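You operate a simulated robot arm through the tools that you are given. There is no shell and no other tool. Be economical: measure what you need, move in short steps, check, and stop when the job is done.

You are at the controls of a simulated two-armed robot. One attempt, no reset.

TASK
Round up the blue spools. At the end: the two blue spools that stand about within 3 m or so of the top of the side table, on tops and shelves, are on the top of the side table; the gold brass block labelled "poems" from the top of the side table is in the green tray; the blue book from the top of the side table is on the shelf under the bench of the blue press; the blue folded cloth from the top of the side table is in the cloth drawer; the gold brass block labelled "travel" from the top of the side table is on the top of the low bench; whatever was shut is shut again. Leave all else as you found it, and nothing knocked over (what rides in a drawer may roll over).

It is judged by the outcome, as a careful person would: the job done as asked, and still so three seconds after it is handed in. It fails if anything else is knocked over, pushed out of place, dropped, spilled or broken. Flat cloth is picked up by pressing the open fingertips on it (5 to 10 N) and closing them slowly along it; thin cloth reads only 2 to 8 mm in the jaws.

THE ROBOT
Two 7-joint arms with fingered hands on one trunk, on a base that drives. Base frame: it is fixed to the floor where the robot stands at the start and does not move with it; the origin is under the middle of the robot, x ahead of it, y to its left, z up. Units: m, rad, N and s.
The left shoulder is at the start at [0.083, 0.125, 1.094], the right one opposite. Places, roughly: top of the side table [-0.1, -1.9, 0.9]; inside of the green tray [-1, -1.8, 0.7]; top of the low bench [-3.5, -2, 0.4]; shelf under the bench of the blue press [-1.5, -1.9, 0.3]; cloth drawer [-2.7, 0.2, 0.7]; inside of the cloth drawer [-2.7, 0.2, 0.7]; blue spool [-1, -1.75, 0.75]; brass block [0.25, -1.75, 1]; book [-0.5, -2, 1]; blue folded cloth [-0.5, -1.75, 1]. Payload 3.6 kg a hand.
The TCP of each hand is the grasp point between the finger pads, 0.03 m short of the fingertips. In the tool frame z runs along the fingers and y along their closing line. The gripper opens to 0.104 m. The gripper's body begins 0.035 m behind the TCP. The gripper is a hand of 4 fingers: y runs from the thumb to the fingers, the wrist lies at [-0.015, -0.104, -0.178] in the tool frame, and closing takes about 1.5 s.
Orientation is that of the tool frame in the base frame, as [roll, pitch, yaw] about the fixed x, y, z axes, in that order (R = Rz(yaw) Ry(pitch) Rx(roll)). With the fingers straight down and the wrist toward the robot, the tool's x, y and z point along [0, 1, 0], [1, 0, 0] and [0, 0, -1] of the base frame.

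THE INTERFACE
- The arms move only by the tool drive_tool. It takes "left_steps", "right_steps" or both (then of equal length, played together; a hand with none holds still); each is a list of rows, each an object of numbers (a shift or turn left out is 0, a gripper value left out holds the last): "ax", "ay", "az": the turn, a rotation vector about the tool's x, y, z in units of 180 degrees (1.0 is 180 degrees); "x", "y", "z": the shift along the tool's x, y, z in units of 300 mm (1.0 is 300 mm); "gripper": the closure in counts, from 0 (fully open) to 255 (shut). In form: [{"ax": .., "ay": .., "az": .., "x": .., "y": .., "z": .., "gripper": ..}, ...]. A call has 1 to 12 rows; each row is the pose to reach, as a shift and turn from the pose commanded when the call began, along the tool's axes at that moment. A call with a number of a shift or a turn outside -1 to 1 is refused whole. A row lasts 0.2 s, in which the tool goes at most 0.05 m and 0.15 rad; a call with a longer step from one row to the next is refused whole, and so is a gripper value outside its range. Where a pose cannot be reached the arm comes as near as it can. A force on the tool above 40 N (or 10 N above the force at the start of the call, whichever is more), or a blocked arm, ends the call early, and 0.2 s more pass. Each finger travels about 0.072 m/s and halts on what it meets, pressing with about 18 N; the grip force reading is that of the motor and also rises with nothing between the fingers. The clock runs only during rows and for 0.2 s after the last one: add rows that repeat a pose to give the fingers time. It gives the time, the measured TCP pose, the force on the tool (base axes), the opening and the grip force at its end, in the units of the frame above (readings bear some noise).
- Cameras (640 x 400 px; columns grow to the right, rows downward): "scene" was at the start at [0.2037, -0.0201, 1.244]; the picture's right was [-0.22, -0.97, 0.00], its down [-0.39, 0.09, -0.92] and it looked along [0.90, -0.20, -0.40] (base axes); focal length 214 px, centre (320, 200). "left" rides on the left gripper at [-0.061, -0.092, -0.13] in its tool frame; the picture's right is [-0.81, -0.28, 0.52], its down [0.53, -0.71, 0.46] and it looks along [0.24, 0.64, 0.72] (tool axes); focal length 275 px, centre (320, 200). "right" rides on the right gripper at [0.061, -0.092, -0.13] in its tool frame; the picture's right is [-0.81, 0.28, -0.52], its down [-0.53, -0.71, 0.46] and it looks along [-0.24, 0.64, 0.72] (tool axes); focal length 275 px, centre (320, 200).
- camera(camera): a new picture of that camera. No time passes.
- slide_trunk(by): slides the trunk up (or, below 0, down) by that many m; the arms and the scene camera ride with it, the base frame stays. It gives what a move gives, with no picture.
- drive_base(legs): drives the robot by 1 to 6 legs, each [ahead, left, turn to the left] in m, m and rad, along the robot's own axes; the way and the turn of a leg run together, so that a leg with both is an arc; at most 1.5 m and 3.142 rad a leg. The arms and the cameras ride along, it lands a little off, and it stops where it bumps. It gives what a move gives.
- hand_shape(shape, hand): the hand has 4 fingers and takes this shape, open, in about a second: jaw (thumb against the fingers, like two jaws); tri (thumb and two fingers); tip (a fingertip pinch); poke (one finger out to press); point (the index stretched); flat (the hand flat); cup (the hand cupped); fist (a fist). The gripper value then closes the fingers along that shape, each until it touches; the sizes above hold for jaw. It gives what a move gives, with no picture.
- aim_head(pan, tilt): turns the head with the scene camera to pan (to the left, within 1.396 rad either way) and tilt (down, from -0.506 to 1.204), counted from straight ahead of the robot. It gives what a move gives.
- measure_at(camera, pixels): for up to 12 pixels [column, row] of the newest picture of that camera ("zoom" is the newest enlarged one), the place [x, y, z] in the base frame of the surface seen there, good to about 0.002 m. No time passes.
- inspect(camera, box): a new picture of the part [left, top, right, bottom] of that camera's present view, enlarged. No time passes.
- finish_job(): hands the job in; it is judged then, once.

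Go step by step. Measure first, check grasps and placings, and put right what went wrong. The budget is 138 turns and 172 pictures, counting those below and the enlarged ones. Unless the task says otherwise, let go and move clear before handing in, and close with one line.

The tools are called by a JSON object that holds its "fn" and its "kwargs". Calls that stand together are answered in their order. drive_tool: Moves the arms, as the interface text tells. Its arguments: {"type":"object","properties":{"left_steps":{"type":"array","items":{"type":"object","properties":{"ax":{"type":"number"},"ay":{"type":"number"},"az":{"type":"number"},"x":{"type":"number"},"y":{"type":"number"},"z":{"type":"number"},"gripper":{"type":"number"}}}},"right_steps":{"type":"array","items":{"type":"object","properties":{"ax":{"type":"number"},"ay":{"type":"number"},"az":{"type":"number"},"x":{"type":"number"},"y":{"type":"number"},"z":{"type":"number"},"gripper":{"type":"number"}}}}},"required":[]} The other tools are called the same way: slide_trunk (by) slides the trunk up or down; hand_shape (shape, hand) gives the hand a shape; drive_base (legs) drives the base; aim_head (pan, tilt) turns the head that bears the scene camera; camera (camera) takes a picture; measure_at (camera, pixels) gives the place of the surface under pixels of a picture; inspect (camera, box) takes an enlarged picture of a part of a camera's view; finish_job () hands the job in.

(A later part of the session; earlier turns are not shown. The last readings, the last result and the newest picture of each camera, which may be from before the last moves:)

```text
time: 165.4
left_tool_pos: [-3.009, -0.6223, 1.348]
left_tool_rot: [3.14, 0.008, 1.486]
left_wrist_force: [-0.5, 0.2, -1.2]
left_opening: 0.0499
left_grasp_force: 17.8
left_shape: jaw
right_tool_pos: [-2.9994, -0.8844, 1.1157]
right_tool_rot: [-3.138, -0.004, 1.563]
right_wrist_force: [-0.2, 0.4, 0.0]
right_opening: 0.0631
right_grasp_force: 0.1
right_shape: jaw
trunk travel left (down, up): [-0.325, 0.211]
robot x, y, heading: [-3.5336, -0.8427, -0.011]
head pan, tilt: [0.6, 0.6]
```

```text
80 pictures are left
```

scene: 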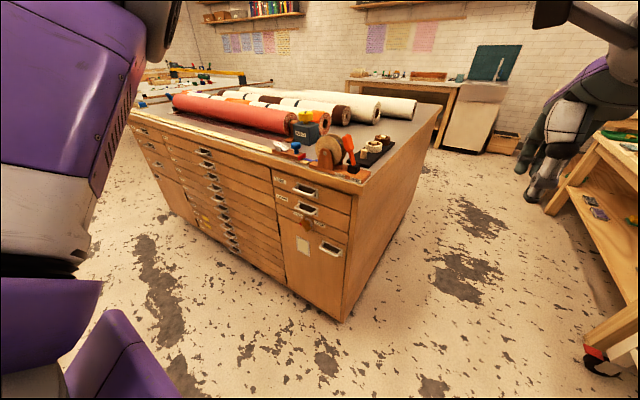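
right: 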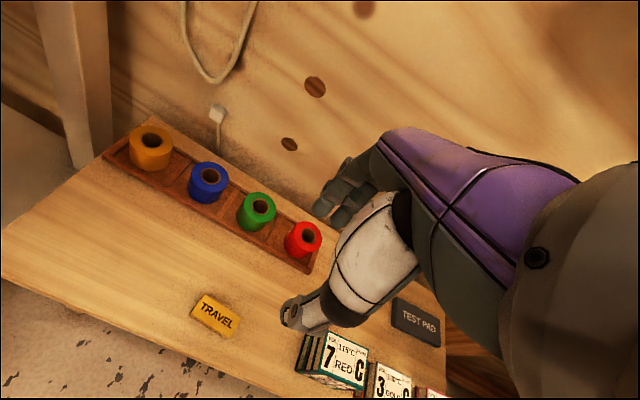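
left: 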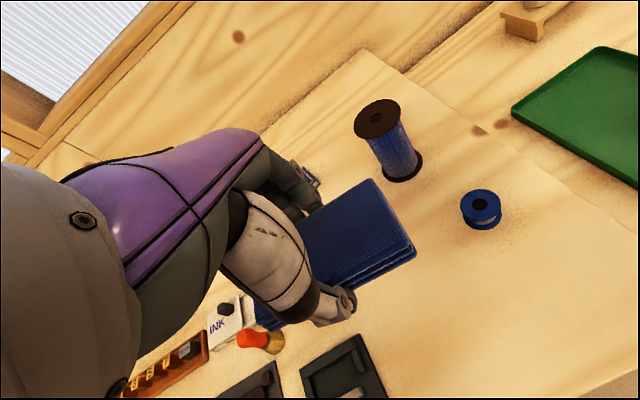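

It's a flat-file cabinet with labelled drawers. I'll strafe left and read the labels near y 0.2.

{"fn": "drive_base", "kwargs": {"legs": [[-0.08, 1.0, 0.01]]}}

{"fn": "aim_head", "kwargs": {"pan": 0.05, "tilt": 0.7}}

{"fn": "camera", "kwargs": {"camera": "scene"}}

```text
time: 170.6
left_tool_pos: [-3.0875, 0.3764, 1.3492]
left_tool_rot: [3.141, 0.007, 1.498]
left_wrist_force: [0.0, 0.0, -0.3]
left_opening: 0.0496
left_grasp_force: 18.6
left_shape: jaw
right_tool_pos: [-3.0738, 0.1151, 1.1152]
right_tool_rot: [-3.139, -0.003, 1.574]
right_wrist_force: [0.1, 0.3, -0.6]
right_opening: 0.063
right_grasp_force: 0.1
right_shape: jaw
trunk travel left (down, up): [-0.325, 0.211]
robot x, y, heading: [-3.6101, 0.1467, 0.004]
head pan, tilt: [0.6, 0.6]
```

```text
time: 171.6
left_tool_pos: [-3.0885, 0.3776, 1.3484]
left_tool_rot: [3.14, 0.007, 1.498]
left_wrist_force: [0.5, 0.8, -0.8]
left_opening: 0.0498
left_grasp_force: 17.8
left_shape: jaw
right_tool_pos: [-3.0739, 0.1142, 1.1146]
right_tool_rot: [-3.139, -0.004, 1.573]
right_wrist_force: [0.3, 0.6, -0.2]
right_opening: 0.063
right_grasp_force: 0.1
right_shape: jaw
trunk travel left (down, up): [-0.325, 0.211]
robot x, y, heading: [-3.612, 0.1496, 0.008]
head pan, tilt: [0.051, 0.7]
```

```text
79 pictures are left
```

scene: 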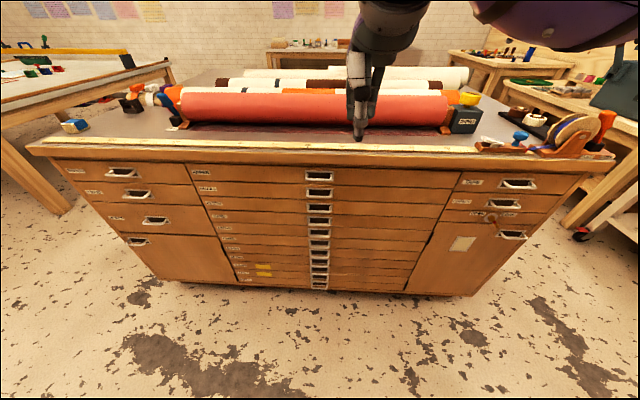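

{"fn": "inspect", "kwargs": {"camera": "scene", "box": [180, 150, 340, 290]}}

{"fn": "inspect", "kwargs": {"camera": "scene", "box": [430, 160, 550, 260]}}

{"fn": "inspect", "kwargs": {"camera": "scene", "box": [40, 150, 200, 260]}}

{"fn": "measure_at", "kwargs": {"camera": "scene", "pixels": [[320, 172], [320, 187], [320, 193], [320, 208], [320, 222], [205, 173], [460, 175], [320, 165], [280, 175], [280, 190], [360, 135]]}}

```text
2.86 times, centred on (260, 220) of scene
```

zoom: 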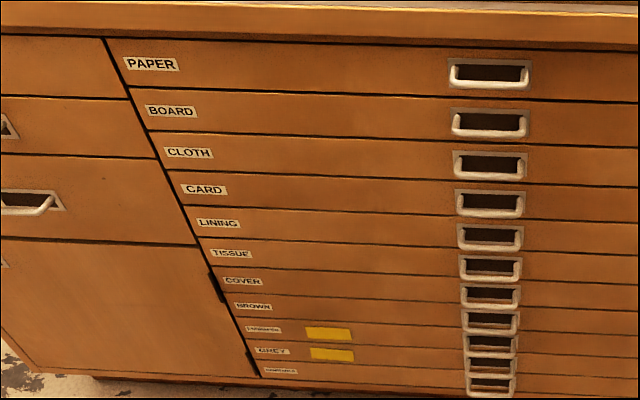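

```text
4.00 times, centred on (490, 210) of scene
```

zoom: 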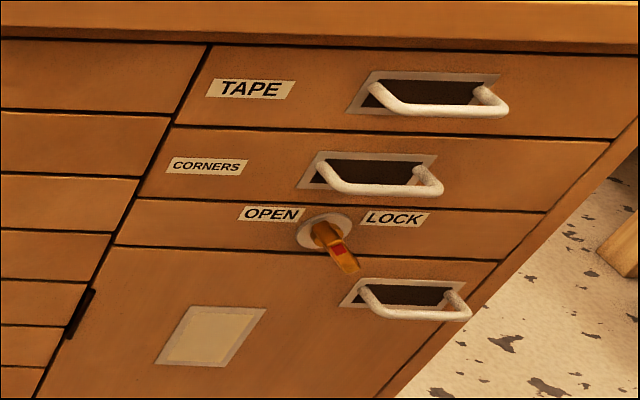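

```text
3.64 times, centred on (120, 205) of scene
```

zoom: 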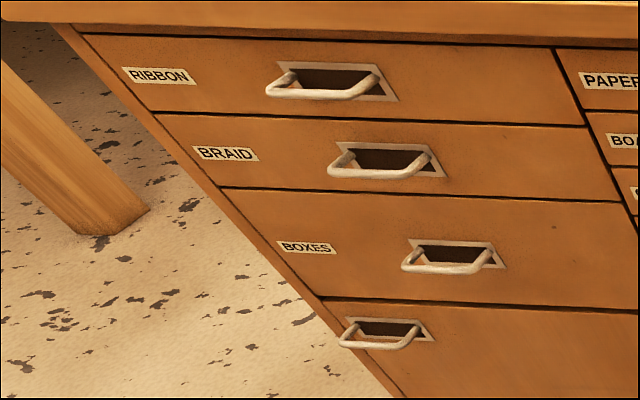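

```text
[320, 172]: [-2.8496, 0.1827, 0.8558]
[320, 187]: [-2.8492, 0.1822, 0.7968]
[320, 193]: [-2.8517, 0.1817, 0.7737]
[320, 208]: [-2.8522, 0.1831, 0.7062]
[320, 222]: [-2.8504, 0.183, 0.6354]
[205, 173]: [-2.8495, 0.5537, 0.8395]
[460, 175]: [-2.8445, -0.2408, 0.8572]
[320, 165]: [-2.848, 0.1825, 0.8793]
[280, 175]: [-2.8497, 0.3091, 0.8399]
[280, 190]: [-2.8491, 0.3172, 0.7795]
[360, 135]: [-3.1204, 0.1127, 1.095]
```

CLOTH is the third drawer in the middle column, z about 0.70. There's an OPEN/LOCK lever on the right column; I'll look closely at it and the CLOTH handle.

{"fn": "inspect", "kwargs": {"camera": "scene", "box": [470, 195, 530, 245]}}

{"fn": "inspect", "kwargs": {"camera": "scene", "box": [290, 180, 350, 230]}}

{"fn": "measure_at", "kwargs": {"camera": "zoom", "pixels": [[320, 252], [270, 250], [375, 250], [320, 240], [320, 225], [320, 265], [320, 140], [320, 370], [200, 240], [290, 190]]}}

```text
8.00 times, centred on (500, 220) of scene
```

zoom: 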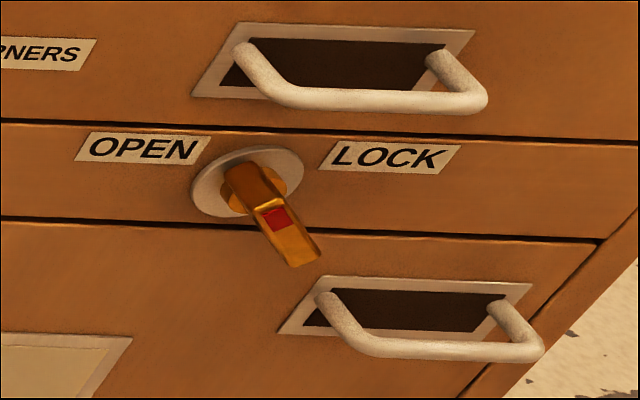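

```text
8.00 times, centred on (320, 205) of scene
```

zoom: 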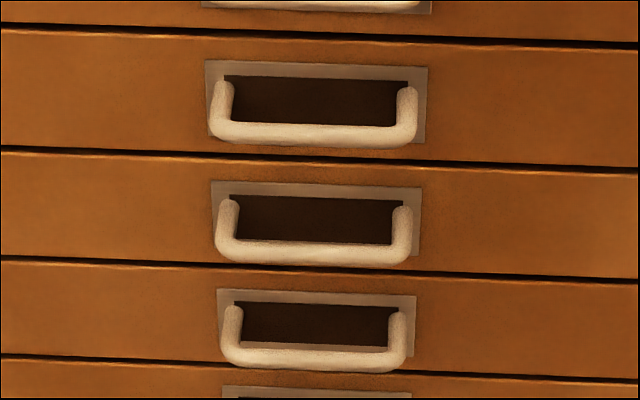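

```text
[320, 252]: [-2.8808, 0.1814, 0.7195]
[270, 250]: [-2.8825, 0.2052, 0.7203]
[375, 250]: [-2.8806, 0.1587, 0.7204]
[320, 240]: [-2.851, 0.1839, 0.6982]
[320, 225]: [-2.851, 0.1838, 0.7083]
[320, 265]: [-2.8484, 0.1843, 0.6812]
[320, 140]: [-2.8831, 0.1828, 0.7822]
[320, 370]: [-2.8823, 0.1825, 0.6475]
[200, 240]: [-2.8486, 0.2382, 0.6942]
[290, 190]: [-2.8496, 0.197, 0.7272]
```

The CLOTH handle bar is at [-2.88, 0.182, 0.717], protruding 3 cm, neighbours 6.5 cm above and below. I'll point the right hand forward with a vertical grip, at a safe distance.

{"fn": "drive_tool", "kwargs": {"right_steps": [{"ax": -0.045, "x": 0.02, "z": 0.07, "y": -0.02, "gripper": 120}, {"ax": -0.09, "x": 0.04, "z": 0.14, "y": -0.04}, {"ax": -0.135, "x": 0.06, "z": 0.21, "y": -0.06}, {"ax": -0.18, "x": 0.08, "z": 0.28, "y": -0.08}, {"ax": -0.225, "x": 0.1, "z": 0.35, "y": -0.1}, {"ax": -0.27, "x": 0.12, "z": 0.42, "y": -0.12}, {"ax": -0.315, "x": 0.14, "z": 0.49, "y": -0.14}, {"ax": -0.36, "x": 0.16, "z": 0.56, "y": -0.16}, {"ax": -0.405, "x": 0.18, "z": 0.63, "y": -0.18}, {"ax": -0.45, "x": 0.2, "z": 0.7, "y": -0.2}, {"ax": -0.495, "x": 0.22, "z": 0.77, "y": -0.22}, {"ax": -0.495, "x": 0.22, "z": 0.77, "y": -0.22}]}}

{"fn": "camera", "kwargs": {"camera": "scene"}}

{"fn": "camera", "kwargs": {"camera": "right"}}

```text
time: 174.2
left_tool_pos: [-3.0884, 0.3768, 1.3498]
left_tool_rot: [3.14, 0.006, 1.498]
left_wrist_force: [-0.2, -0.1, -0.2]
left_opening: 0.0497
left_grasp_force: 17.8
left_shape: jaw
right_tool_pos: [-3.0319, 0.2568, 1.0101]
right_tool_rot: [1.681, -0.014, 1.553]
right_wrist_force: [-0.4, -0.1, 0.7]
right_opening: 0.0552
right_grasp_force: 0.1
right_shape: jaw
right hand out of reach, approached as far as the arm can: row 8, 9, 10, 11, 12
trunk travel left (down, up): [-0.325, 0.211]
robot x, y, heading: [-3.6102, 0.1467, 0.005]
head pan, tilt: [0.051, 0.7]
```

```text
73 pictures are left
```

scene: 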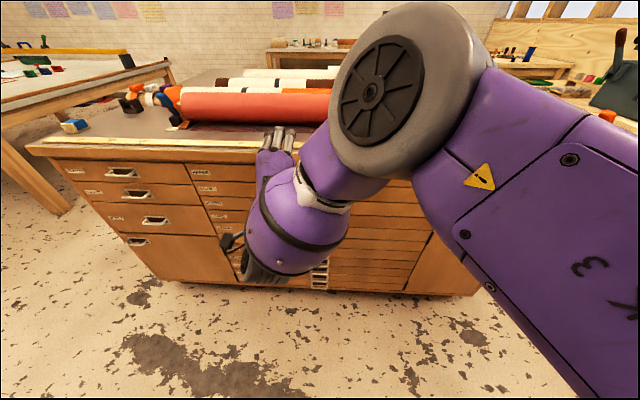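

```text
72 pictures are left
```

right: 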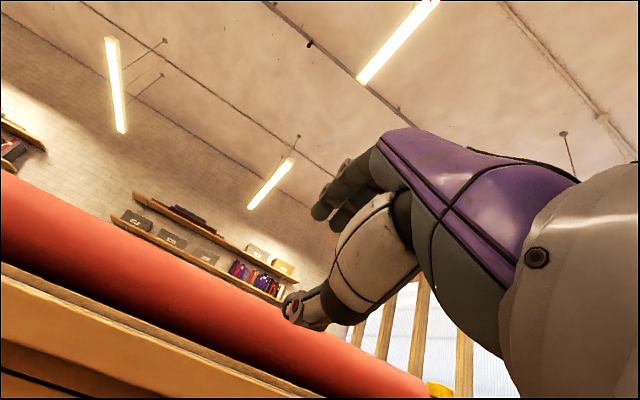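

Forward pointing is nearly reached but not at low height; the arm limits it. I'll lower the trunk by 0.16, which brings the hand down with the shoulder.

{"fn": "slide_trunk", "kwargs": {"by": -0.16}}

{"fn": "camera", "kwargs": {"camera": "scene"}}

```text
time: 176.0
left_tool_pos: [-3.02, 0.3781, 1.1196]
left_tool_rot: [-2.995, 0.019, 1.498]
left_wrist_force: [0.5, 0.4, -0.2]
left_opening: 0.0498
left_grasp_force: 18.2
left_shape: jaw
right_tool_pos: [-3.0122, 0.256, 0.7771]
right_tool_rot: [1.831, -0.012, 1.553]
right_wrist_force: [0.3, 0.5, 0.4]
right_opening: 0.0554
right_grasp_force: 0.0
right_shape: jaw
trunk travel left (down, up): [-0.165, 0.371]
robot x, y, heading: [-3.6103, 0.1503, 0.005]
head pan, tilt: [0.051, 0.7]
```

```text
71 pictures are left
```

scene: 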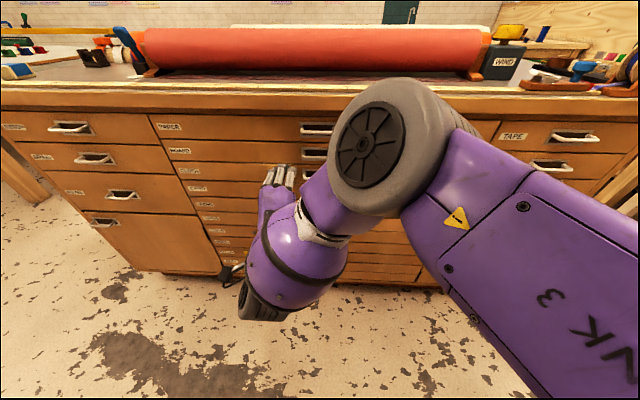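

Now the hand points forward, 15° down, at z 0.777. I'll line it up 6 cm in front of the CLOTH handle.

{"fn": "drive_tool", "kwargs": {"right_steps": [{"x": -0.08, "y": -0.03, "z": 0.02}, {"x": -0.16, "y": -0.06, "z": 0.1}, {"x": -0.24, "y": -0.08, "z": 0.18}, {"x": -0.24, "y": -0.08, "z": 0.238}, {"x": -0.24, "y": -0.08, "z": 0.238}]}}

{"fn": "camera", "kwargs": {"camera": "right"}}

{"fn": "camera", "kwargs": {"camera": "scene"}}

```text
time: 177.2
left_tool_pos: [-3.0187, 0.3774, 1.1204]
left_tool_rot: [-2.996, 0.02, 1.5]
left_wrist_force: [-0.6, 0.0, -0.8]
left_opening: 0.0497
left_grasp_force: 18.2
left_shape: jaw
right_tool_pos: [-3.0055, 0.2382, 0.7899]
right_tool_rot: [1.832, -0.013, 1.546]
right_wrist_force: [-0.5, 1.3, 0.2]
right_opening: 0.0554
right_grasp_force: 0.0
right_shape: jaw
right hand out of reach, approached as far as the arm can: row 1, 2, 3, 4, 5
trunk travel left (down, up): [-0.165, 0.371]
robot x, y, heading: [-3.6085, 0.1473, 0.004]
head pan, tilt: [0.051, 0.7]
```

```text
70 pictures are left
```

right: 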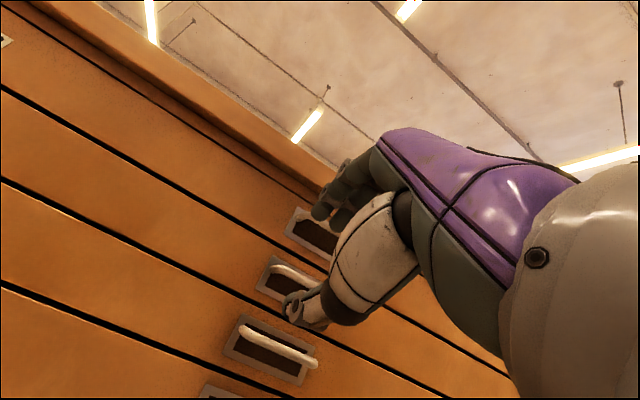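

```text
69 pictures are left
```

scene: 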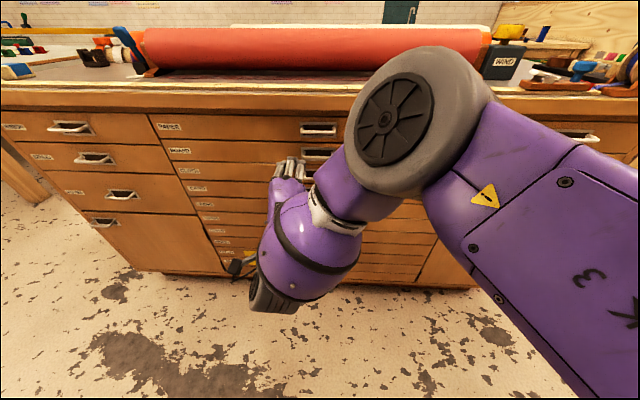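

The arm is at its joint limits, so I'll keep this arm pose and use the trunk and base for positioning: first lower the trunk by 0.05.

{"fn": "slide_trunk", "kwargs": {"by": -0.05}}

```text
time: 178.1
left_tool_pos: [-2.9957, 0.3766, 1.0411]
left_tool_rot: [-2.946, 0.021, 1.498]
left_wrist_force: [0.2, 0.7, -0.2]
left_opening: 0.0498
left_grasp_force: 18.2
left_shape: jaw
right_tool_pos: [-2.999, 0.2377, 0.7098]
right_tool_rot: [1.883, -0.012, 1.547]
right_wrist_force: [-0.4, 0.6, 0.2]
right_opening: 0.0552
right_grasp_force: 0.1
right_shape: jaw
trunk travel left (down, up): [-0.115, 0.421]
robot x, y, heading: [-3.6109, 0.1494, 0.002]
head pan, tilt: [0.051, 0.7]
```

Height is right now (0.710). I'll nudge the right hand up 8 mm and retract, raise and level the left hand before driving in.

{"fn": "drive_tool", "kwargs": {"right_steps": [{"y": 0.028, "z": -0.009}, {"y": 0.028, "z": -0.009}, {"y": 0.028, "z": -0.009}, {"y": 0.028, "z": -0.009}], "left_steps": [{"ax": -0.03, "y": -0.1, "z": -0.1}, {"ax": -0.062, "y": -0.2, "z": -0.2}, {"ax": -0.062, "y": -0.3, "z": -0.3}, {"ax": -0.062, "y": -0.35, "z": -0.35}]}}

{"fn": "camera", "kwargs": {"camera": "scene"}}

```text
time: 179.1
left_tool_pos: [-3.0447, 0.3826, 1.1102]
left_tool_rot: [3.138, 0.022, 1.498]
left_wrist_force: [-0.8, 0.7, 0.4]
left_opening: 0.0496
left_grasp_force: 17.8
left_shape: jaw
left hand out of reach, approached as far as the arm can: row 3, 4
right_tool_pos: [-2.9985, 0.2392, 0.7177]
right_tool_rot: [1.882, -0.012, 1.547]
right_wrist_force: [0.0, 0.2, 0.8]
right_opening: 0.0553
right_grasp_force: 0.1
right_shape: jaw
trunk travel left (down, up): [-0.115, 0.421]
robot x, y, heading: [-3.6132, 0.1507, 0.007]
head pan, tilt: [0.051, 0.7]
```

```text
68 pictures are left
```

scene: 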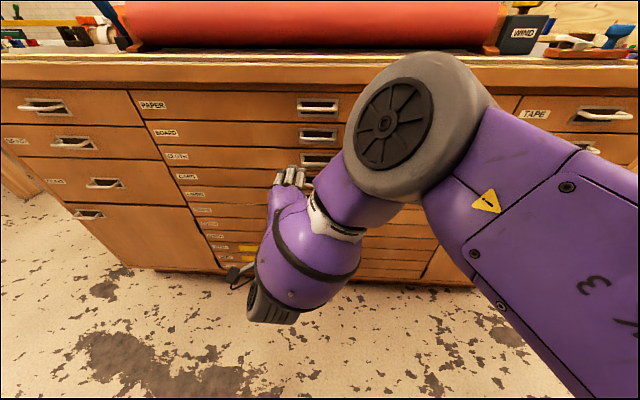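

Right hand is at z 0.7177. I'll drive 5 cm ahead and 5.7 cm right, then verify.

{"fn": "drive_base", "kwargs": {"legs": [[0.05, -0.057, 0]]}}

{"fn": "camera", "kwargs": {"camera": "right"}}

{"fn": "inspect", "kwargs": {"camera": "scene", "box": [220, 120, 380, 230]}}

```text
time: 180.2
left_tool_pos: [-2.993, 0.3249, 1.1109]
left_tool_rot: [3.141, 0.021, 1.5]
left_wrist_force: [0.1, -0.1, -0.2]
left_opening: 0.0497
left_grasp_force: 18.0
left_shape: jaw
right_tool_pos: [-2.9473, 0.1822, 0.7193]
right_tool_rot: [1.882, -0.012, 1.544]
right_wrist_force: [-0.4, -0.2, 0.2]
right_opening: 0.0555
right_grasp_force: 0.0
right_shape: jaw
trunk travel left (down, up): [-0.115, 0.421]
robot x, y, heading: [-3.5625, 0.0887, 0.001]
head pan, tilt: [0.051, 0.7]
```

```text
67 pictures are left
```

right: 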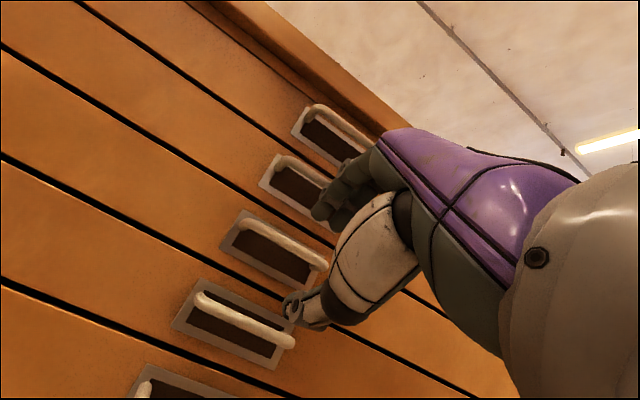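

```text
3.64 times, centred on (300, 175) of scene
```

zoom: 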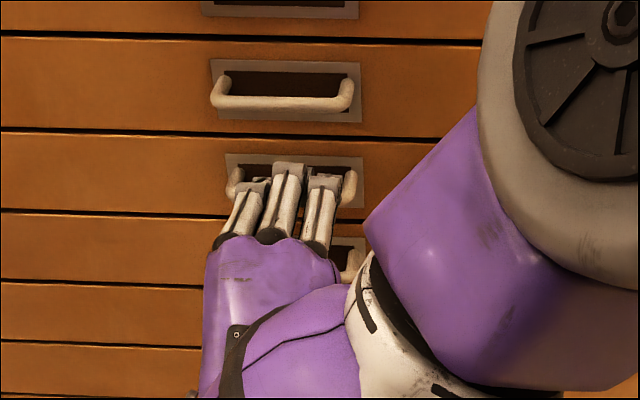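

The thumb is below and the fingers above the third handle. I'll measure the bar from the right camera to fine tune.

{"fn": "measure_at", "kwargs": {"camera": "right", "pixels": [[270, 232], [290, 243], [315, 258], [245, 217], [240, 316], [295, 166], [265, 245]]}}

```text
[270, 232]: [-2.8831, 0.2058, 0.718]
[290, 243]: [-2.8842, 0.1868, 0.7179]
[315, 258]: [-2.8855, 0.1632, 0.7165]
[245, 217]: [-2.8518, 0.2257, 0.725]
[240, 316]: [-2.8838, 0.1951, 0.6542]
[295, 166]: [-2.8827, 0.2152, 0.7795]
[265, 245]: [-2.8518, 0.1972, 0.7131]
```

The bar is aligned with the grip axis. I'll drive 5.5 cm ahead and check.

{"fn": "drive_base", "kwargs": {"legs": [[0.055, 0, 0]]}}

{"fn": "camera", "kwargs": {"camera": "right"}}

```text
time: 181.1
left_tool_pos: [-2.9381, 0.3256, 1.1105]
left_tool_rot: [-3.141, 0.024, 1.499]
left_wrist_force: [0.9, -0.7, -0.9]
left_opening: 0.0494
left_grasp_force: 17.9
left_shape: jaw
right_tool_pos: [-2.8921, 0.1816, 0.7177]
right_tool_rot: [1.885, -0.012, 1.544]
right_wrist_force: [0.2, 1.0, -0.3]
right_opening: 0.0552
right_grasp_force: 0.0
right_shape: jaw
trunk travel left (down, up): [-0.115, 0.421]
robot x, y, heading: [-3.5034, 0.0899, 0.003]
head pan, tilt: [0.051, 0.7]
```

```text
65 pictures are left
```

right: 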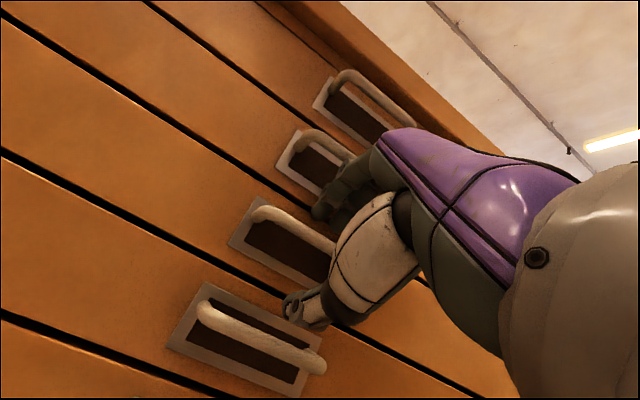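

The hand is around the CLOTH bar. Closing on it.

{"fn": "drive_tool", "kwargs": {"right_steps": [{"gripper": 150}, {"gripper": 180}, {"gripper": 210}, {"gripper": 240}, {"gripper": 255}, {"gripper": 255}, {"gripper": 255}, {"gripper": 255}]}}

{"fn": "camera", "kwargs": {"camera": "right"}}

```text
time: 182.9
left_tool_pos: [-2.9379, 0.3256, 1.1102]
left_tool_rot: [3.141, 0.024, 1.5]
left_wrist_force: [0.1, 0.3, 0.2]
left_opening: 0.0497
left_grasp_force: 18.1
left_shape: jaw
right_tool_pos: [-2.8934, 0.1803, 0.719]
right_tool_rot: [1.885, -0.011, 1.545]
right_wrist_force: [1.2, 0.3, -1.3]
right_opening: 0.0
right_grasp_force: 17.4
right_shape: jaw
trunk travel left (down, up): [-0.115, 0.421]
robot x, y, heading: [-3.501, 0.0914, -0.001]
head pan, tilt: [0.051, 0.7]
```

```text
64 pictures are left
```

right: 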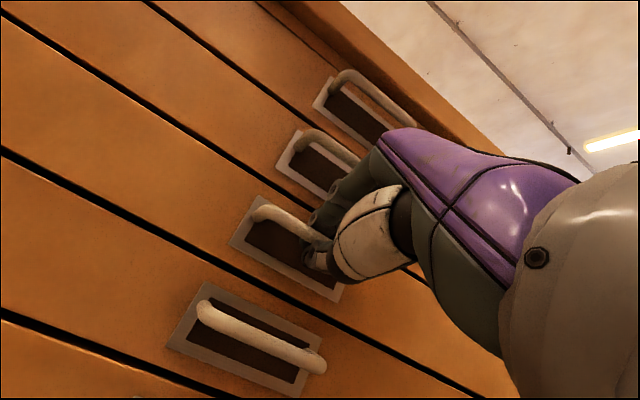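

The opening reads 0, but the fingertips seem curled around the bar at (320,245). I'll test with a small pull by the base.

{"fn": "drive_base", "kwargs": {"legs": [[-0.05, 0, 0]]}}

{"fn": "camera", "kwargs": {"camera": "right"}}

```text
time: 183.8
left_tool_pos: [-2.9885, 0.3258, 1.1107]
left_tool_rot: [-3.141, 0.024, 1.499]
left_wrist_force: [-0.6, -0.4, 0.0]
left_opening: 0.0499
left_grasp_force: 17.5
left_shape: jaw
right_tool_pos: [-2.9424, 0.1815, 0.7185]
right_tool_rot: [1.883, -0.012, 1.548]
right_wrist_force: [2.0, 1.2, -4.1]
right_opening: 0.0
right_grasp_force: 18.4
right_shape: jaw
trunk travel left (down, up): [-0.115, 0.421]
robot x, y, heading: [-3.556, 0.0934, 0.002]
head pan, tilt: [0.051, 0.7]
```

```text
63 pictures are left
```

right: 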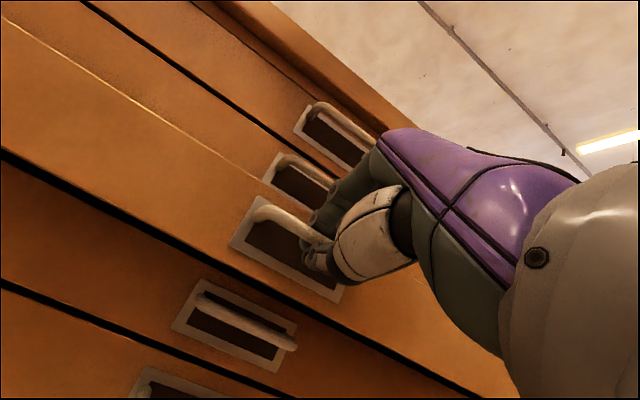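

The drawer follows the hand. I'll pull 0.2 more.

{"fn": "drive_base", "kwargs": {"legs": [[-0.1, 0, 0], [-0.1, 0, 0]]}}

{"fn": "camera", "kwargs": {"camera": "scene"}}

{"fn": "camera", "kwargs": {"camera": "left"}}

```text
time: 185.7
left_tool_pos: [-3.1875, 0.3258, 1.1107]
left_tool_rot: [-3.141, 0.025, 1.499]
left_wrist_force: [0.5, -0.4, -0.7]
left_opening: 0.0498
left_grasp_force: 17.6
left_shape: jaw
right_tool_pos: [-3.141, 0.18, 0.7183]
right_tool_rot: [1.886, -0.011, 1.543]
right_wrist_force: [3.0, 2.6, -3.2]
right_opening: 0.0
right_grasp_force: 17.5
right_shape: jaw
trunk travel left (down, up): [-0.115, 0.421]
robot x, y, heading: [-3.7518, 0.089, 0.001]
head pan, tilt: [0.051, 0.7]
```

```text
62 pictures are left
```

scene: 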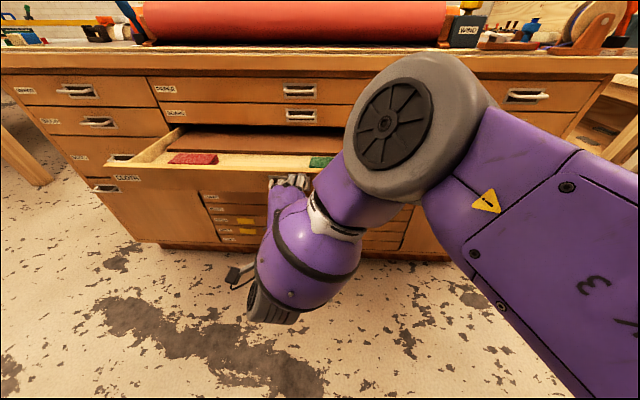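

```text
61 pictures are left
```

left: 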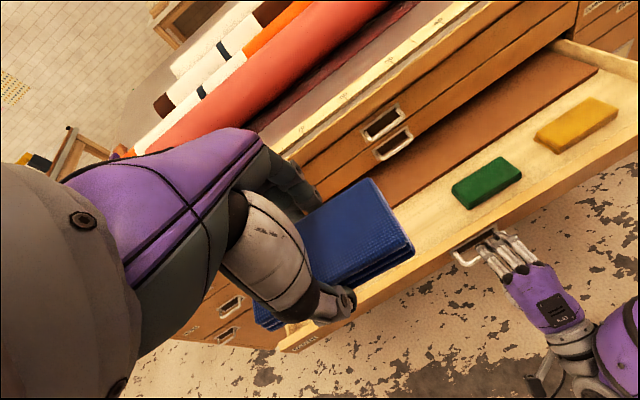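

The drawer is open, with red, green and yellow cloths in front. I'll measure free floor between them.

{"fn": "inspect", "kwargs": {"camera": "scene", "box": [110, 110, 350, 220]}}

{"fn": "measure_at", "kwargs": {"camera": "scene", "pixels": [[172, 160], [216, 160], [195, 152], [240, 160], [265, 162], [290, 163], [312, 160], [240, 170], [250, 142], [240, 174], [150, 160], [270, 150]]}}

{"fn": "measure_at", "kwargs": {"camera": "left", "pixels": [[455, 190], [520, 175], [465, 208], [495, 160], [440, 215], [430, 200], [420, 245], [540, 100], [400, 290], [600, 60]]}}

```text
2.67 times, centred on (230, 165) of scene
```

zoom: 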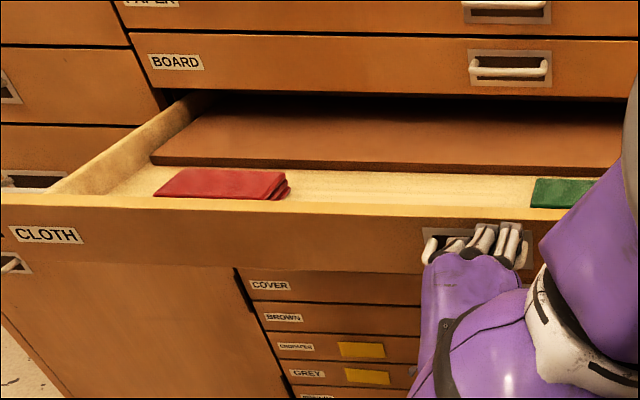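

```text
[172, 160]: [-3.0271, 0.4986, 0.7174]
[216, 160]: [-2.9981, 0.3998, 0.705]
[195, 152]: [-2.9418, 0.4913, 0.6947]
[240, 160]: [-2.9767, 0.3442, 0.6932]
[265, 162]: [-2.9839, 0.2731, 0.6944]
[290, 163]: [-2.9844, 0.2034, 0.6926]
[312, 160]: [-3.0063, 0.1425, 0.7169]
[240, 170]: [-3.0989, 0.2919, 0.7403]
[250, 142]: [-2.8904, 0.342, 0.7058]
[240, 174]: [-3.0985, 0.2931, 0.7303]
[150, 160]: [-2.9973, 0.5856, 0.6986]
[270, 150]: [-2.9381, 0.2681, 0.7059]
```

```text
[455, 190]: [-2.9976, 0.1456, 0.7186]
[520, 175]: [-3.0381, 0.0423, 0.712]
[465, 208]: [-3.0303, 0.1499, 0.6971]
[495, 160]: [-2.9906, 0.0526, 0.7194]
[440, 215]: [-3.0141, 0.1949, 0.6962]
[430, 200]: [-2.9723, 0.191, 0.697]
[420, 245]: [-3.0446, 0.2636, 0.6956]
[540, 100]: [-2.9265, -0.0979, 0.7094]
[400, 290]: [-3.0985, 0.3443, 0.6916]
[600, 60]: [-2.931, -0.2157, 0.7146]
```

Floor is at z 0.695, free between red (y>0.39) and green (y<0.15). I'll bring the blue cloth over [-3.01, 0.285] and lower to z≈0.84.

{"fn": "drive_tool", "kwargs": {"left_steps": [{"y": 0.15, "x": -0.03}, {"y": 0.3, "x": -0.06}, {"y": 0.45, "x": -0.09}, {"y": 0.598, "x": -0.09}, {"y": 0.598, "x": -0.09, "z": 0.15}, {"y": 0.598, "x": -0.09, "z": 0.3}, {"y": 0.598, "x": -0.09, "z": 0.45}, {"y": 0.598, "x": -0.09, "z": 0.6}, {"y": 0.598, "x": -0.09, "z": 0.75}, {"y": 0.598, "x": -0.09, "z": 0.9}, {"y": 0.598, "x": -0.09, "z": 0.9}]}}

{"fn": "camera", "kwargs": {"camera": "left"}}

{"fn": "camera", "kwargs": {"camera": "scene"}}

```text
time: 188.1
left_tool_pos: [-3.0098, 0.2801, 0.84]
left_tool_rot: [3.14, 0.025, 1.501]
left_wrist_force: [-0.5, 1.4, -0.5]
left_opening: 0.0495
left_grasp_force: 18.3
left_shape: jaw
left hand out of reach, approached as far as the arm can: row 3, 4, 5
right_tool_pos: [-3.1408, 0.181, 0.7173]
right_tool_rot: [1.883, -0.01, 1.544]
right_wrist_force: [6.4, 4.0, -5.4]
right_opening: 0.0001
right_grasp_force: 18.1
right_shape: jaw
trunk travel left (down, up): [-0.115, 0.421]
robot x, y, heading: [-3.7546, 0.0907, 0.003]
head pan, tilt: [0.051, 0.7]
```

```text
59 pictures are left
```

left: 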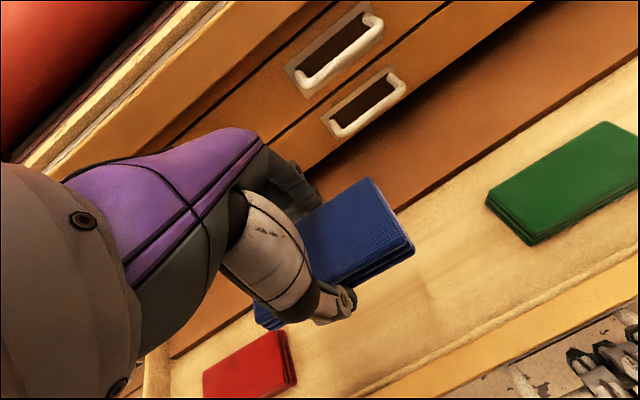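

```text
58 pictures are left
```

scene: 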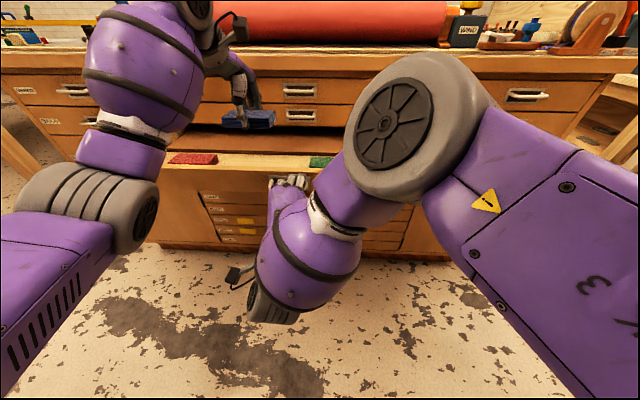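

The cloth is over the free strip. I'll lower it to the floor.

{"fn": "drive_tool", "kwargs": {"left_steps": [{"z": 0.12}, {"z": 0.24}, {"z": 0.31}, {"z": 0.34}, {"z": 0.36}, {"z": 0.372}, {"z": 0.378}]}}

{"fn": "camera", "kwargs": {"camera": "left"}}

```text
time: 189.7
left_tool_pos: [-3.0106, 0.2757, 0.7276]
left_tool_rot: [3.14, 0.024, 1.5]
left_wrist_force: [0.0, -0.1, -0.8]
left_opening: 0.0491
left_grasp_force: 17.9
left_shape: jaw
right_tool_pos: [-3.1389, 0.1808, 0.7168]
right_tool_rot: [1.884, -0.011, 1.548]
right_wrist_force: [6.7, 2.8, -5.7]
right_opening: 0.0
right_grasp_force: 17.9
right_shape: jaw
trunk travel left (down, up): [-0.115, 0.421]
robot x, y, heading: [-3.7549, 0.0921, 0.005]
head pan, tilt: [0.051, 0.7]
```

```text
57 pictures are left
```

left: 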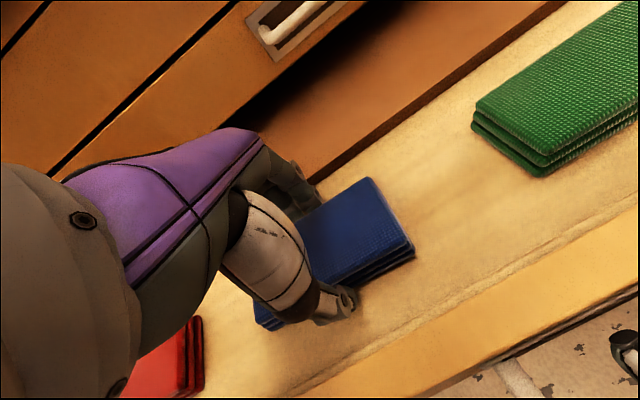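

No contact force yet; I'll go a few millimetres more.

{"fn": "drive_tool", "kwargs": {"left_steps": [{"z": 0.006}, {"z": 0.012}, {"z": 0.016}]}}

```text
time: 190.5
left_tool_pos: [-3.01, 0.2758, 0.726]
left_tool_rot: [3.134, 0.025, 1.497]
left_wrist_force: [-1.2, 1.2, 19.0]
left_opening: 0.0497
left_grasp_force: 18.9
left_shape: jaw
right_tool_pos: [-3.1409, 0.1806, 0.7183]
right_tool_rot: [1.886, -0.011, 1.545]
right_wrist_force: [11.8, 3.5, -9.8]
right_opening: 0.0
right_grasp_force: 18.4
right_shape: jaw
trunk travel left (down, up): [-0.115, 0.421]
robot x, y, heading: [-3.7547, 0.0866, 0.005]
head pan, tilt: [0.051, 0.7]
```

Contact (19 N). I'll ease up 2 mm, open partly and rise clear.

{"fn": "drive_tool", "kwargs": {"left_steps": [{"z": -0.012, "gripper": 110}, {"z": -0.012, "gripper": 90}, {"z": -0.012, "gripper": 80}, {"z": -0.012, "gripper": 80}, {"z": -0.012}, {"z": -0.1}, {"z": -0.24}, {"z": -0.38}, {"z": -0.52}, {"z": -0.66}, {"z": -0.8}, {"z": -0.9}]}}

{"fn": "camera", "kwargs": {"camera": "left"}}

{"fn": "camera", "kwargs": {"camera": "scene"}}

```text
time: 193.1
left_tool_pos: [-3.0112, 0.2829, 0.9942]
left_tool_rot: [-3.141, 0.023, 1.499]
left_wrist_force: [-0.1, -0.6, -0.5]
left_opening: 0.071
left_grasp_force: 0.0
left_shape: jaw
right_tool_pos: [-3.1402, 0.1818, 0.7179]
right_tool_rot: [1.884, -0.011, 1.545]
right_wrist_force: [5.8, 2.3, -4.7]
right_opening: 0.0001
right_grasp_force: 18.4
right_shape: jaw
trunk travel left (down, up): [-0.115, 0.421]
robot x, y, heading: [-3.751, 0.0919, 0.005]
head pan, tilt: [0.051, 0.7]
```

```text
56 pictures are left
```

left: 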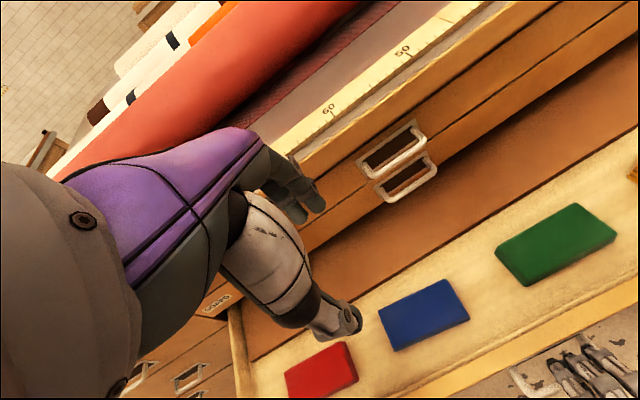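

```text
55 pictures are left
```

scene: 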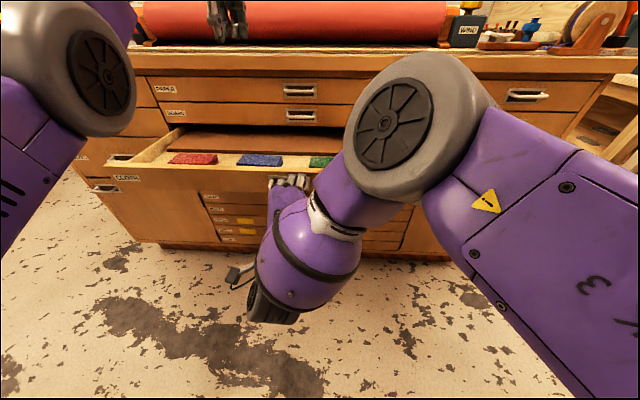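

The blue cloth lies in the drawer. I'll raise and retract the left hand, then push the drawer shut by driving ahead with the grip still on the bar.

{"fn": "drive_tool", "kwargs": {"left_steps": [{"z": -0.14}, {"z": -0.28, "y": -0.05}, {"z": -0.4, "y": -0.15}, {"z": -0.5, "y": -0.25}, {"z": -0.6, "y": -0.35}, {"z": -0.68, "y": -0.45}]}}

{"fn": "drive_base", "kwargs": {"legs": [[0.12, 0, 0], [0.12, 0, 0]]}}

{"fn": "camera", "kwargs": {"camera": "right"}}

{"fn": "camera", "kwargs": {"camera": "scene"}}

```text
time: 194.5
left_tool_pos: [-3.1175, 0.2842, 1.1458]
left_tool_rot: [3.133, 0.021, 1.501]
left_wrist_force: [0.3, 0.3, 0.1]
left_opening: 0.0711
left_grasp_force: 0.0
left_shape: jaw
left hand out of reach, approached as far as the arm can: row 1, 2, 3, 4, 5, 6
right_tool_pos: [-3.1395, 0.1811, 0.718]
right_tool_rot: [1.884, -0.011, 1.547]
right_wrist_force: [7.0, 2.4, -4.6]
right_opening: 0.0003
right_grasp_force: 17.9
right_shape: jaw
trunk travel left (down, up): [-0.115, 0.421]
robot x, y, heading: [-3.7528, 0.0914, 0.005]
head pan, tilt: [0.051, 0.7]
```

```text
time: 196.6
left_tool_pos: [-2.8751, 0.2849, 1.1459]
left_tool_rot: [3.133, 0.023, 1.5]
left_wrist_force: [1.1, -0.1, -0.3]
left_opening: 0.0711
left_grasp_force: 0.0
left_shape: jaw
right_tool_pos: [-2.8993, 0.1819, 0.7177]
right_tool_rot: [1.884, -0.011, 1.547]
right_wrist_force: [-1.3, -1.3, -5.1]
right_opening: 0.0001
right_grasp_force: 18.2
right_shape: jaw
trunk travel left (down, up): [-0.115, 0.421]
robot x, y, heading: [-3.5139, 0.0886, 0.004]
head pan, tilt: [0.051, 0.7]
```

```text
54 pictures are left
```

right: 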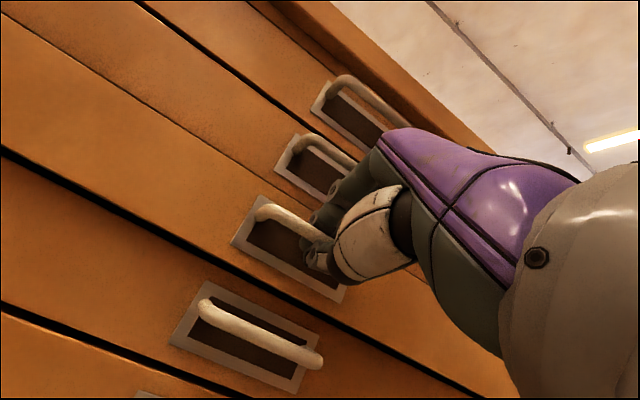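

```text
53 pictures are left
```

scene: 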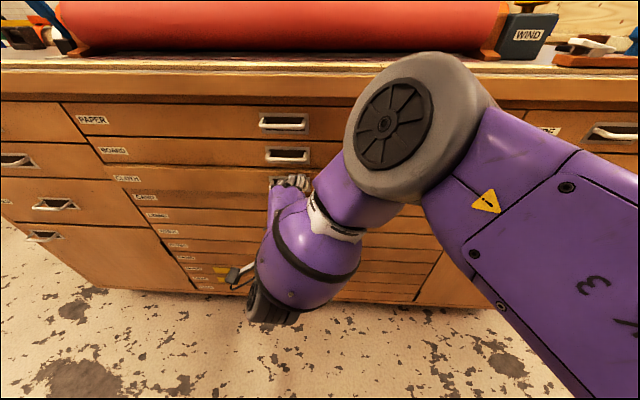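

About a centimetre remains. I'll push 1.2 cm more and compare the drawer faces.

{"fn": "drive_base", "kwargs": {"legs": [[0.012, 0, 0]]}}

{"fn": "camera", "kwargs": {"camera": "scene"}}

{"fn": "measure_at", "kwargs": {"camera": "scene", "pixels": [[180, 155], [180, 180], [180, 200], [220, 155], [220, 183], [220, 200], [150, 152], [150, 175]]}}

```text
time: 197.4
left_tool_pos: [-2.8655, 0.2868, 1.1454]
left_tool_rot: [3.135, 0.022, 1.501]
left_wrist_force: [-0.3, -0.9, -0.5]
left_opening: 0.0715
left_grasp_force: 0.1
left_shape: jaw
right_tool_pos: [-2.888, 0.1823, 0.7175]
right_tool_rot: [1.885, -0.01, 1.547]
right_wrist_force: [-0.4, 2.0, -5.5]
right_opening: 0.0
right_grasp_force: 18.1
right_shape: jaw
trunk travel left (down, up): [-0.115, 0.421]
robot x, y, heading: [-3.494, 0.0895, 0.008]
head pan, tilt: [0.051, 0.7]
```

```text
52 pictures are left
```

scene: 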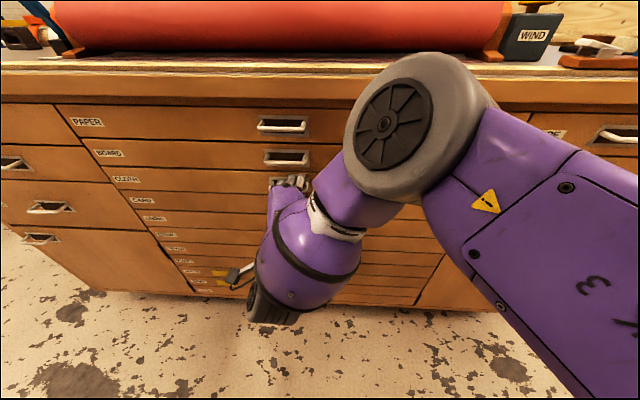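

```text
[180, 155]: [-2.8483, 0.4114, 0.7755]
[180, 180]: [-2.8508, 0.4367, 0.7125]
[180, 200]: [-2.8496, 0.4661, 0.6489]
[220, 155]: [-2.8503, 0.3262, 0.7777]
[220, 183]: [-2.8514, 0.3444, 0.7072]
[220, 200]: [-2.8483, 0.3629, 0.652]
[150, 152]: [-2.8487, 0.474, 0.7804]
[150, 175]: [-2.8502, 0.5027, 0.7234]
```

The face is flush within ~1.5 mm. I'll give 3 mm more, then open the hand to its earlier width and back off.

{"fn": "drive_base", "kwargs": {"legs": [[0.004, 0, 0]]}}

{"fn": "drive_tool", "kwargs": {"right_steps": [{"gripper": 200}, {"gripper": 150}, {"gripper": 120}, {"gripper": 120}, {"gripper": 120}, {"gripper": 120}]}}

{"fn": "camera", "kwargs": {"camera": "right"}}

{"fn": "drive_base", "kwargs": {"legs": [[-0.05, 0, 0]]}}

{"fn": "camera", "kwargs": {"camera": "right"}}

```text
time: 198.1
left_tool_pos: [-2.861, 0.2853, 1.1457]
left_tool_rot: [3.133, 0.021, 1.502]
left_wrist_force: [-0.3, 0.3, 0.6]
left_opening: 0.071
left_grasp_force: 0.2
left_shape: jaw
right_tool_pos: [-2.8858, 0.1825, 0.7171]
right_tool_rot: [1.887, -0.01, 1.549]
right_wrist_force: [-1.5, 3.2, -4.4]
right_opening: 0.0002
right_grasp_force: 18.3
right_shape: jaw
trunk travel left (down, up): [-0.115, 0.421]
robot x, y, heading: [-3.4943, 0.0942, 0.003]
head pan, tilt: [0.051, 0.7]
```

```text
time: 199.5
left_tool_pos: [-2.862, 0.2864, 1.1469]
left_tool_rot: [3.13, 0.023, 1.501]
left_wrist_force: [-0.6, -0.7, 0.6]
left_opening: 0.0711
left_grasp_force: 0.1
left_shape: jaw
right_tool_pos: [-2.8874, 0.1824, 0.7169]
right_tool_rot: [1.889, -0.01, 1.548]
right_wrist_force: [-18.0, 0.4, -8.9]
right_opening: 0.0486
right_grasp_force: 0.2
right_shape: jaw
trunk travel left (down, up): [-0.115, 0.421]
robot x, y, heading: [-3.4958, 0.0906, 0.004]
head pan, tilt: [0.051, 0.7]
```

```text
51 pictures are left
```

right: 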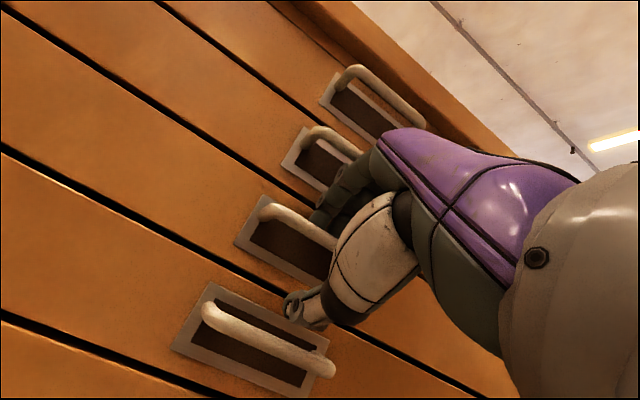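

```text
time: 200.4
left_tool_pos: [-2.9106, 0.2867, 1.1461]
left_tool_rot: [3.131, 0.024, 1.5]
left_wrist_force: [-0.2, -0.6, 0.6]
left_opening: 0.0711
left_grasp_force: 0.0
left_shape: jaw
right_tool_pos: [-2.9336, 0.1823, 0.7179]
right_tool_rot: [1.885, -0.01, 1.546]
right_wrist_force: [-0.4, 0.1, 0.2]
right_opening: 0.0548
right_grasp_force: 0.2
right_shape: jaw
trunk travel left (down, up): [-0.115, 0.421]
robot x, y, heading: [-3.5431, 0.0886, 0.007]
head pan, tilt: [0.051, 0.7]
```

```text
50 pictures are left
```

right: 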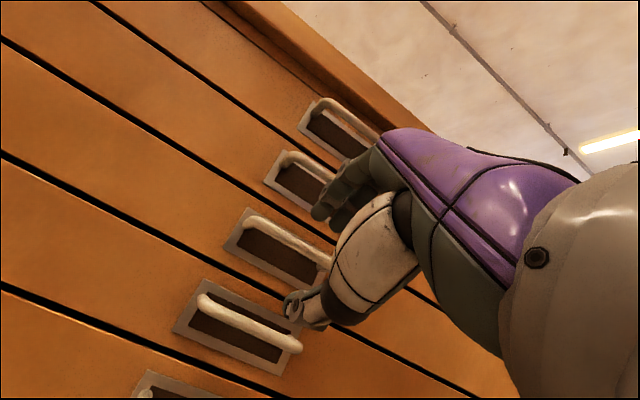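

The hand is free. I'll back off further and check the faces of the CLOTH, BOARD and CARD drawers.

{"fn": "drive_base", "kwargs": {"legs": [[-0.15, 0, 0]]}}

{"fn": "camera", "kwargs": {"camera": "scene"}}

{"fn": "measure_at", "kwargs": {"camera": "scene", "pixels": [[240, 113], [240, 133], [240, 152], [240, 166], [240, 180], [280, 133], [280, 151], [210, 150], [210, 132], [260, 151], [260, 166]]}}

```text
time: 201.8
left_tool_pos: [-3.0613, 0.2863, 1.1476]
left_tool_rot: [3.131, 0.022, 1.5]
left_wrist_force: [0.3, -0.3, -0.1]
left_opening: 0.0712
left_grasp_force: 0.1
left_shape: jaw
right_tool_pos: [-3.0839, 0.1821, 0.7174]
right_tool_rot: [1.884, -0.011, 1.548]
right_wrist_force: [0.3, -0.9, -0.3]
right_opening: 0.0545
right_grasp_force: 0.2
right_shape: jaw
trunk travel left (down, up): [-0.115, 0.421]
robot x, y, heading: [-3.6957, 0.0865, 0.005]
head pan, tilt: [0.051, 0.7]
```

```text
49 pictures are left
```

scene: 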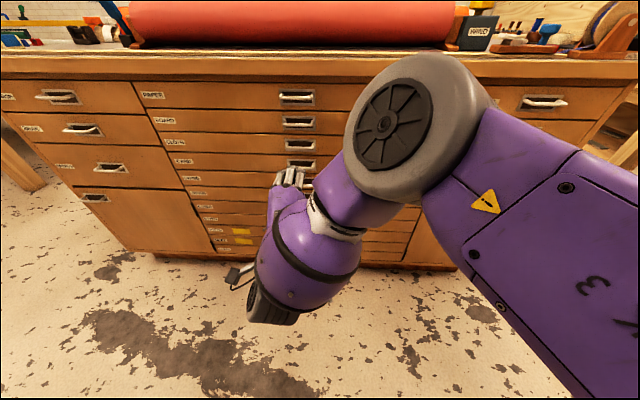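

```text
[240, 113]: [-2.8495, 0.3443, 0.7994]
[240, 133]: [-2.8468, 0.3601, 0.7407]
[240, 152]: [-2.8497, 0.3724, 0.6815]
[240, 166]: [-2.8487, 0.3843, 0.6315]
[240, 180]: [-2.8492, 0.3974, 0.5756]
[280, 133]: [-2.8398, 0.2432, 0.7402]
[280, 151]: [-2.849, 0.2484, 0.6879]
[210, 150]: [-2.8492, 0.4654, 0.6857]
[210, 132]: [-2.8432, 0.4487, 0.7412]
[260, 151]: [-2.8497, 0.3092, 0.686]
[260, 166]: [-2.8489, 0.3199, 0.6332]
```

All faces are flush, so the drawer is shut. Now I'll restore the trunk and turn the right hand back to pointing down.

{"fn": "slide_trunk", "kwargs": {"by": 0.21}}

{"fn": "drive_tool", "kwargs": {"right_steps": [{"ax": 0.045, "gripper": 0}, {"ax": 0.09}, {"ax": 0.135}, {"ax": 0.18}, {"ax": 0.225}, {"ax": 0.27}, {"ax": 0.315}, {"ax": 0.36}, {"ax": 0.405}, {"ax": 0.45}, {"ax": 0.465}]}}

```text
time: 204.0
left_tool_pos: [-3.1049, 0.2851, 1.4431]
left_tool_rot: [2.959, 0.011, 1.499]
left_wrist_force: [0.3, -0.9, 0.8]
left_opening: 0.0714
left_grasp_force: 0.0
left_shape: jaw
right_tool_pos: [-3.0539, 0.1817, 1.0165]
right_tool_rot: [1.713, -0.015, 1.549]
right_wrist_force: [0.1, 0.2, 0.1]
right_opening: 0.0548
right_grasp_force: 0.0
right_shape: jaw
trunk travel left (down, up): [-0.325, 0.211]
robot x, y, heading: [-3.6629, 0.0893, 0.001]
head pan, tilt: [0.051, 0.7]
```

```text
time: 206.4
left_tool_pos: [-3.1027, 0.2855, 1.4398]
left_tool_rot: [2.964, 0.009, 1.498]
left_wrist_force: [0.6, 0.0, 0.2]
left_opening: 0.0713
left_grasp_force: 0.1
left_shape: jaw
right_tool_pos: [-3.0528, 0.181, 1.0124]
right_tool_rot: [-3.105, -0.014, 1.551]
right_wrist_force: [0.6, 0.3, 0.4]
right_opening: 0.1035
right_grasp_force: 0.1
right_shape: jaw
trunk travel left (down, up): [-0.325, 0.211]
robot x, y, heading: [-3.6656, 0.0891, 0.002]
head pan, tilt: [0.051, 0.7]
```

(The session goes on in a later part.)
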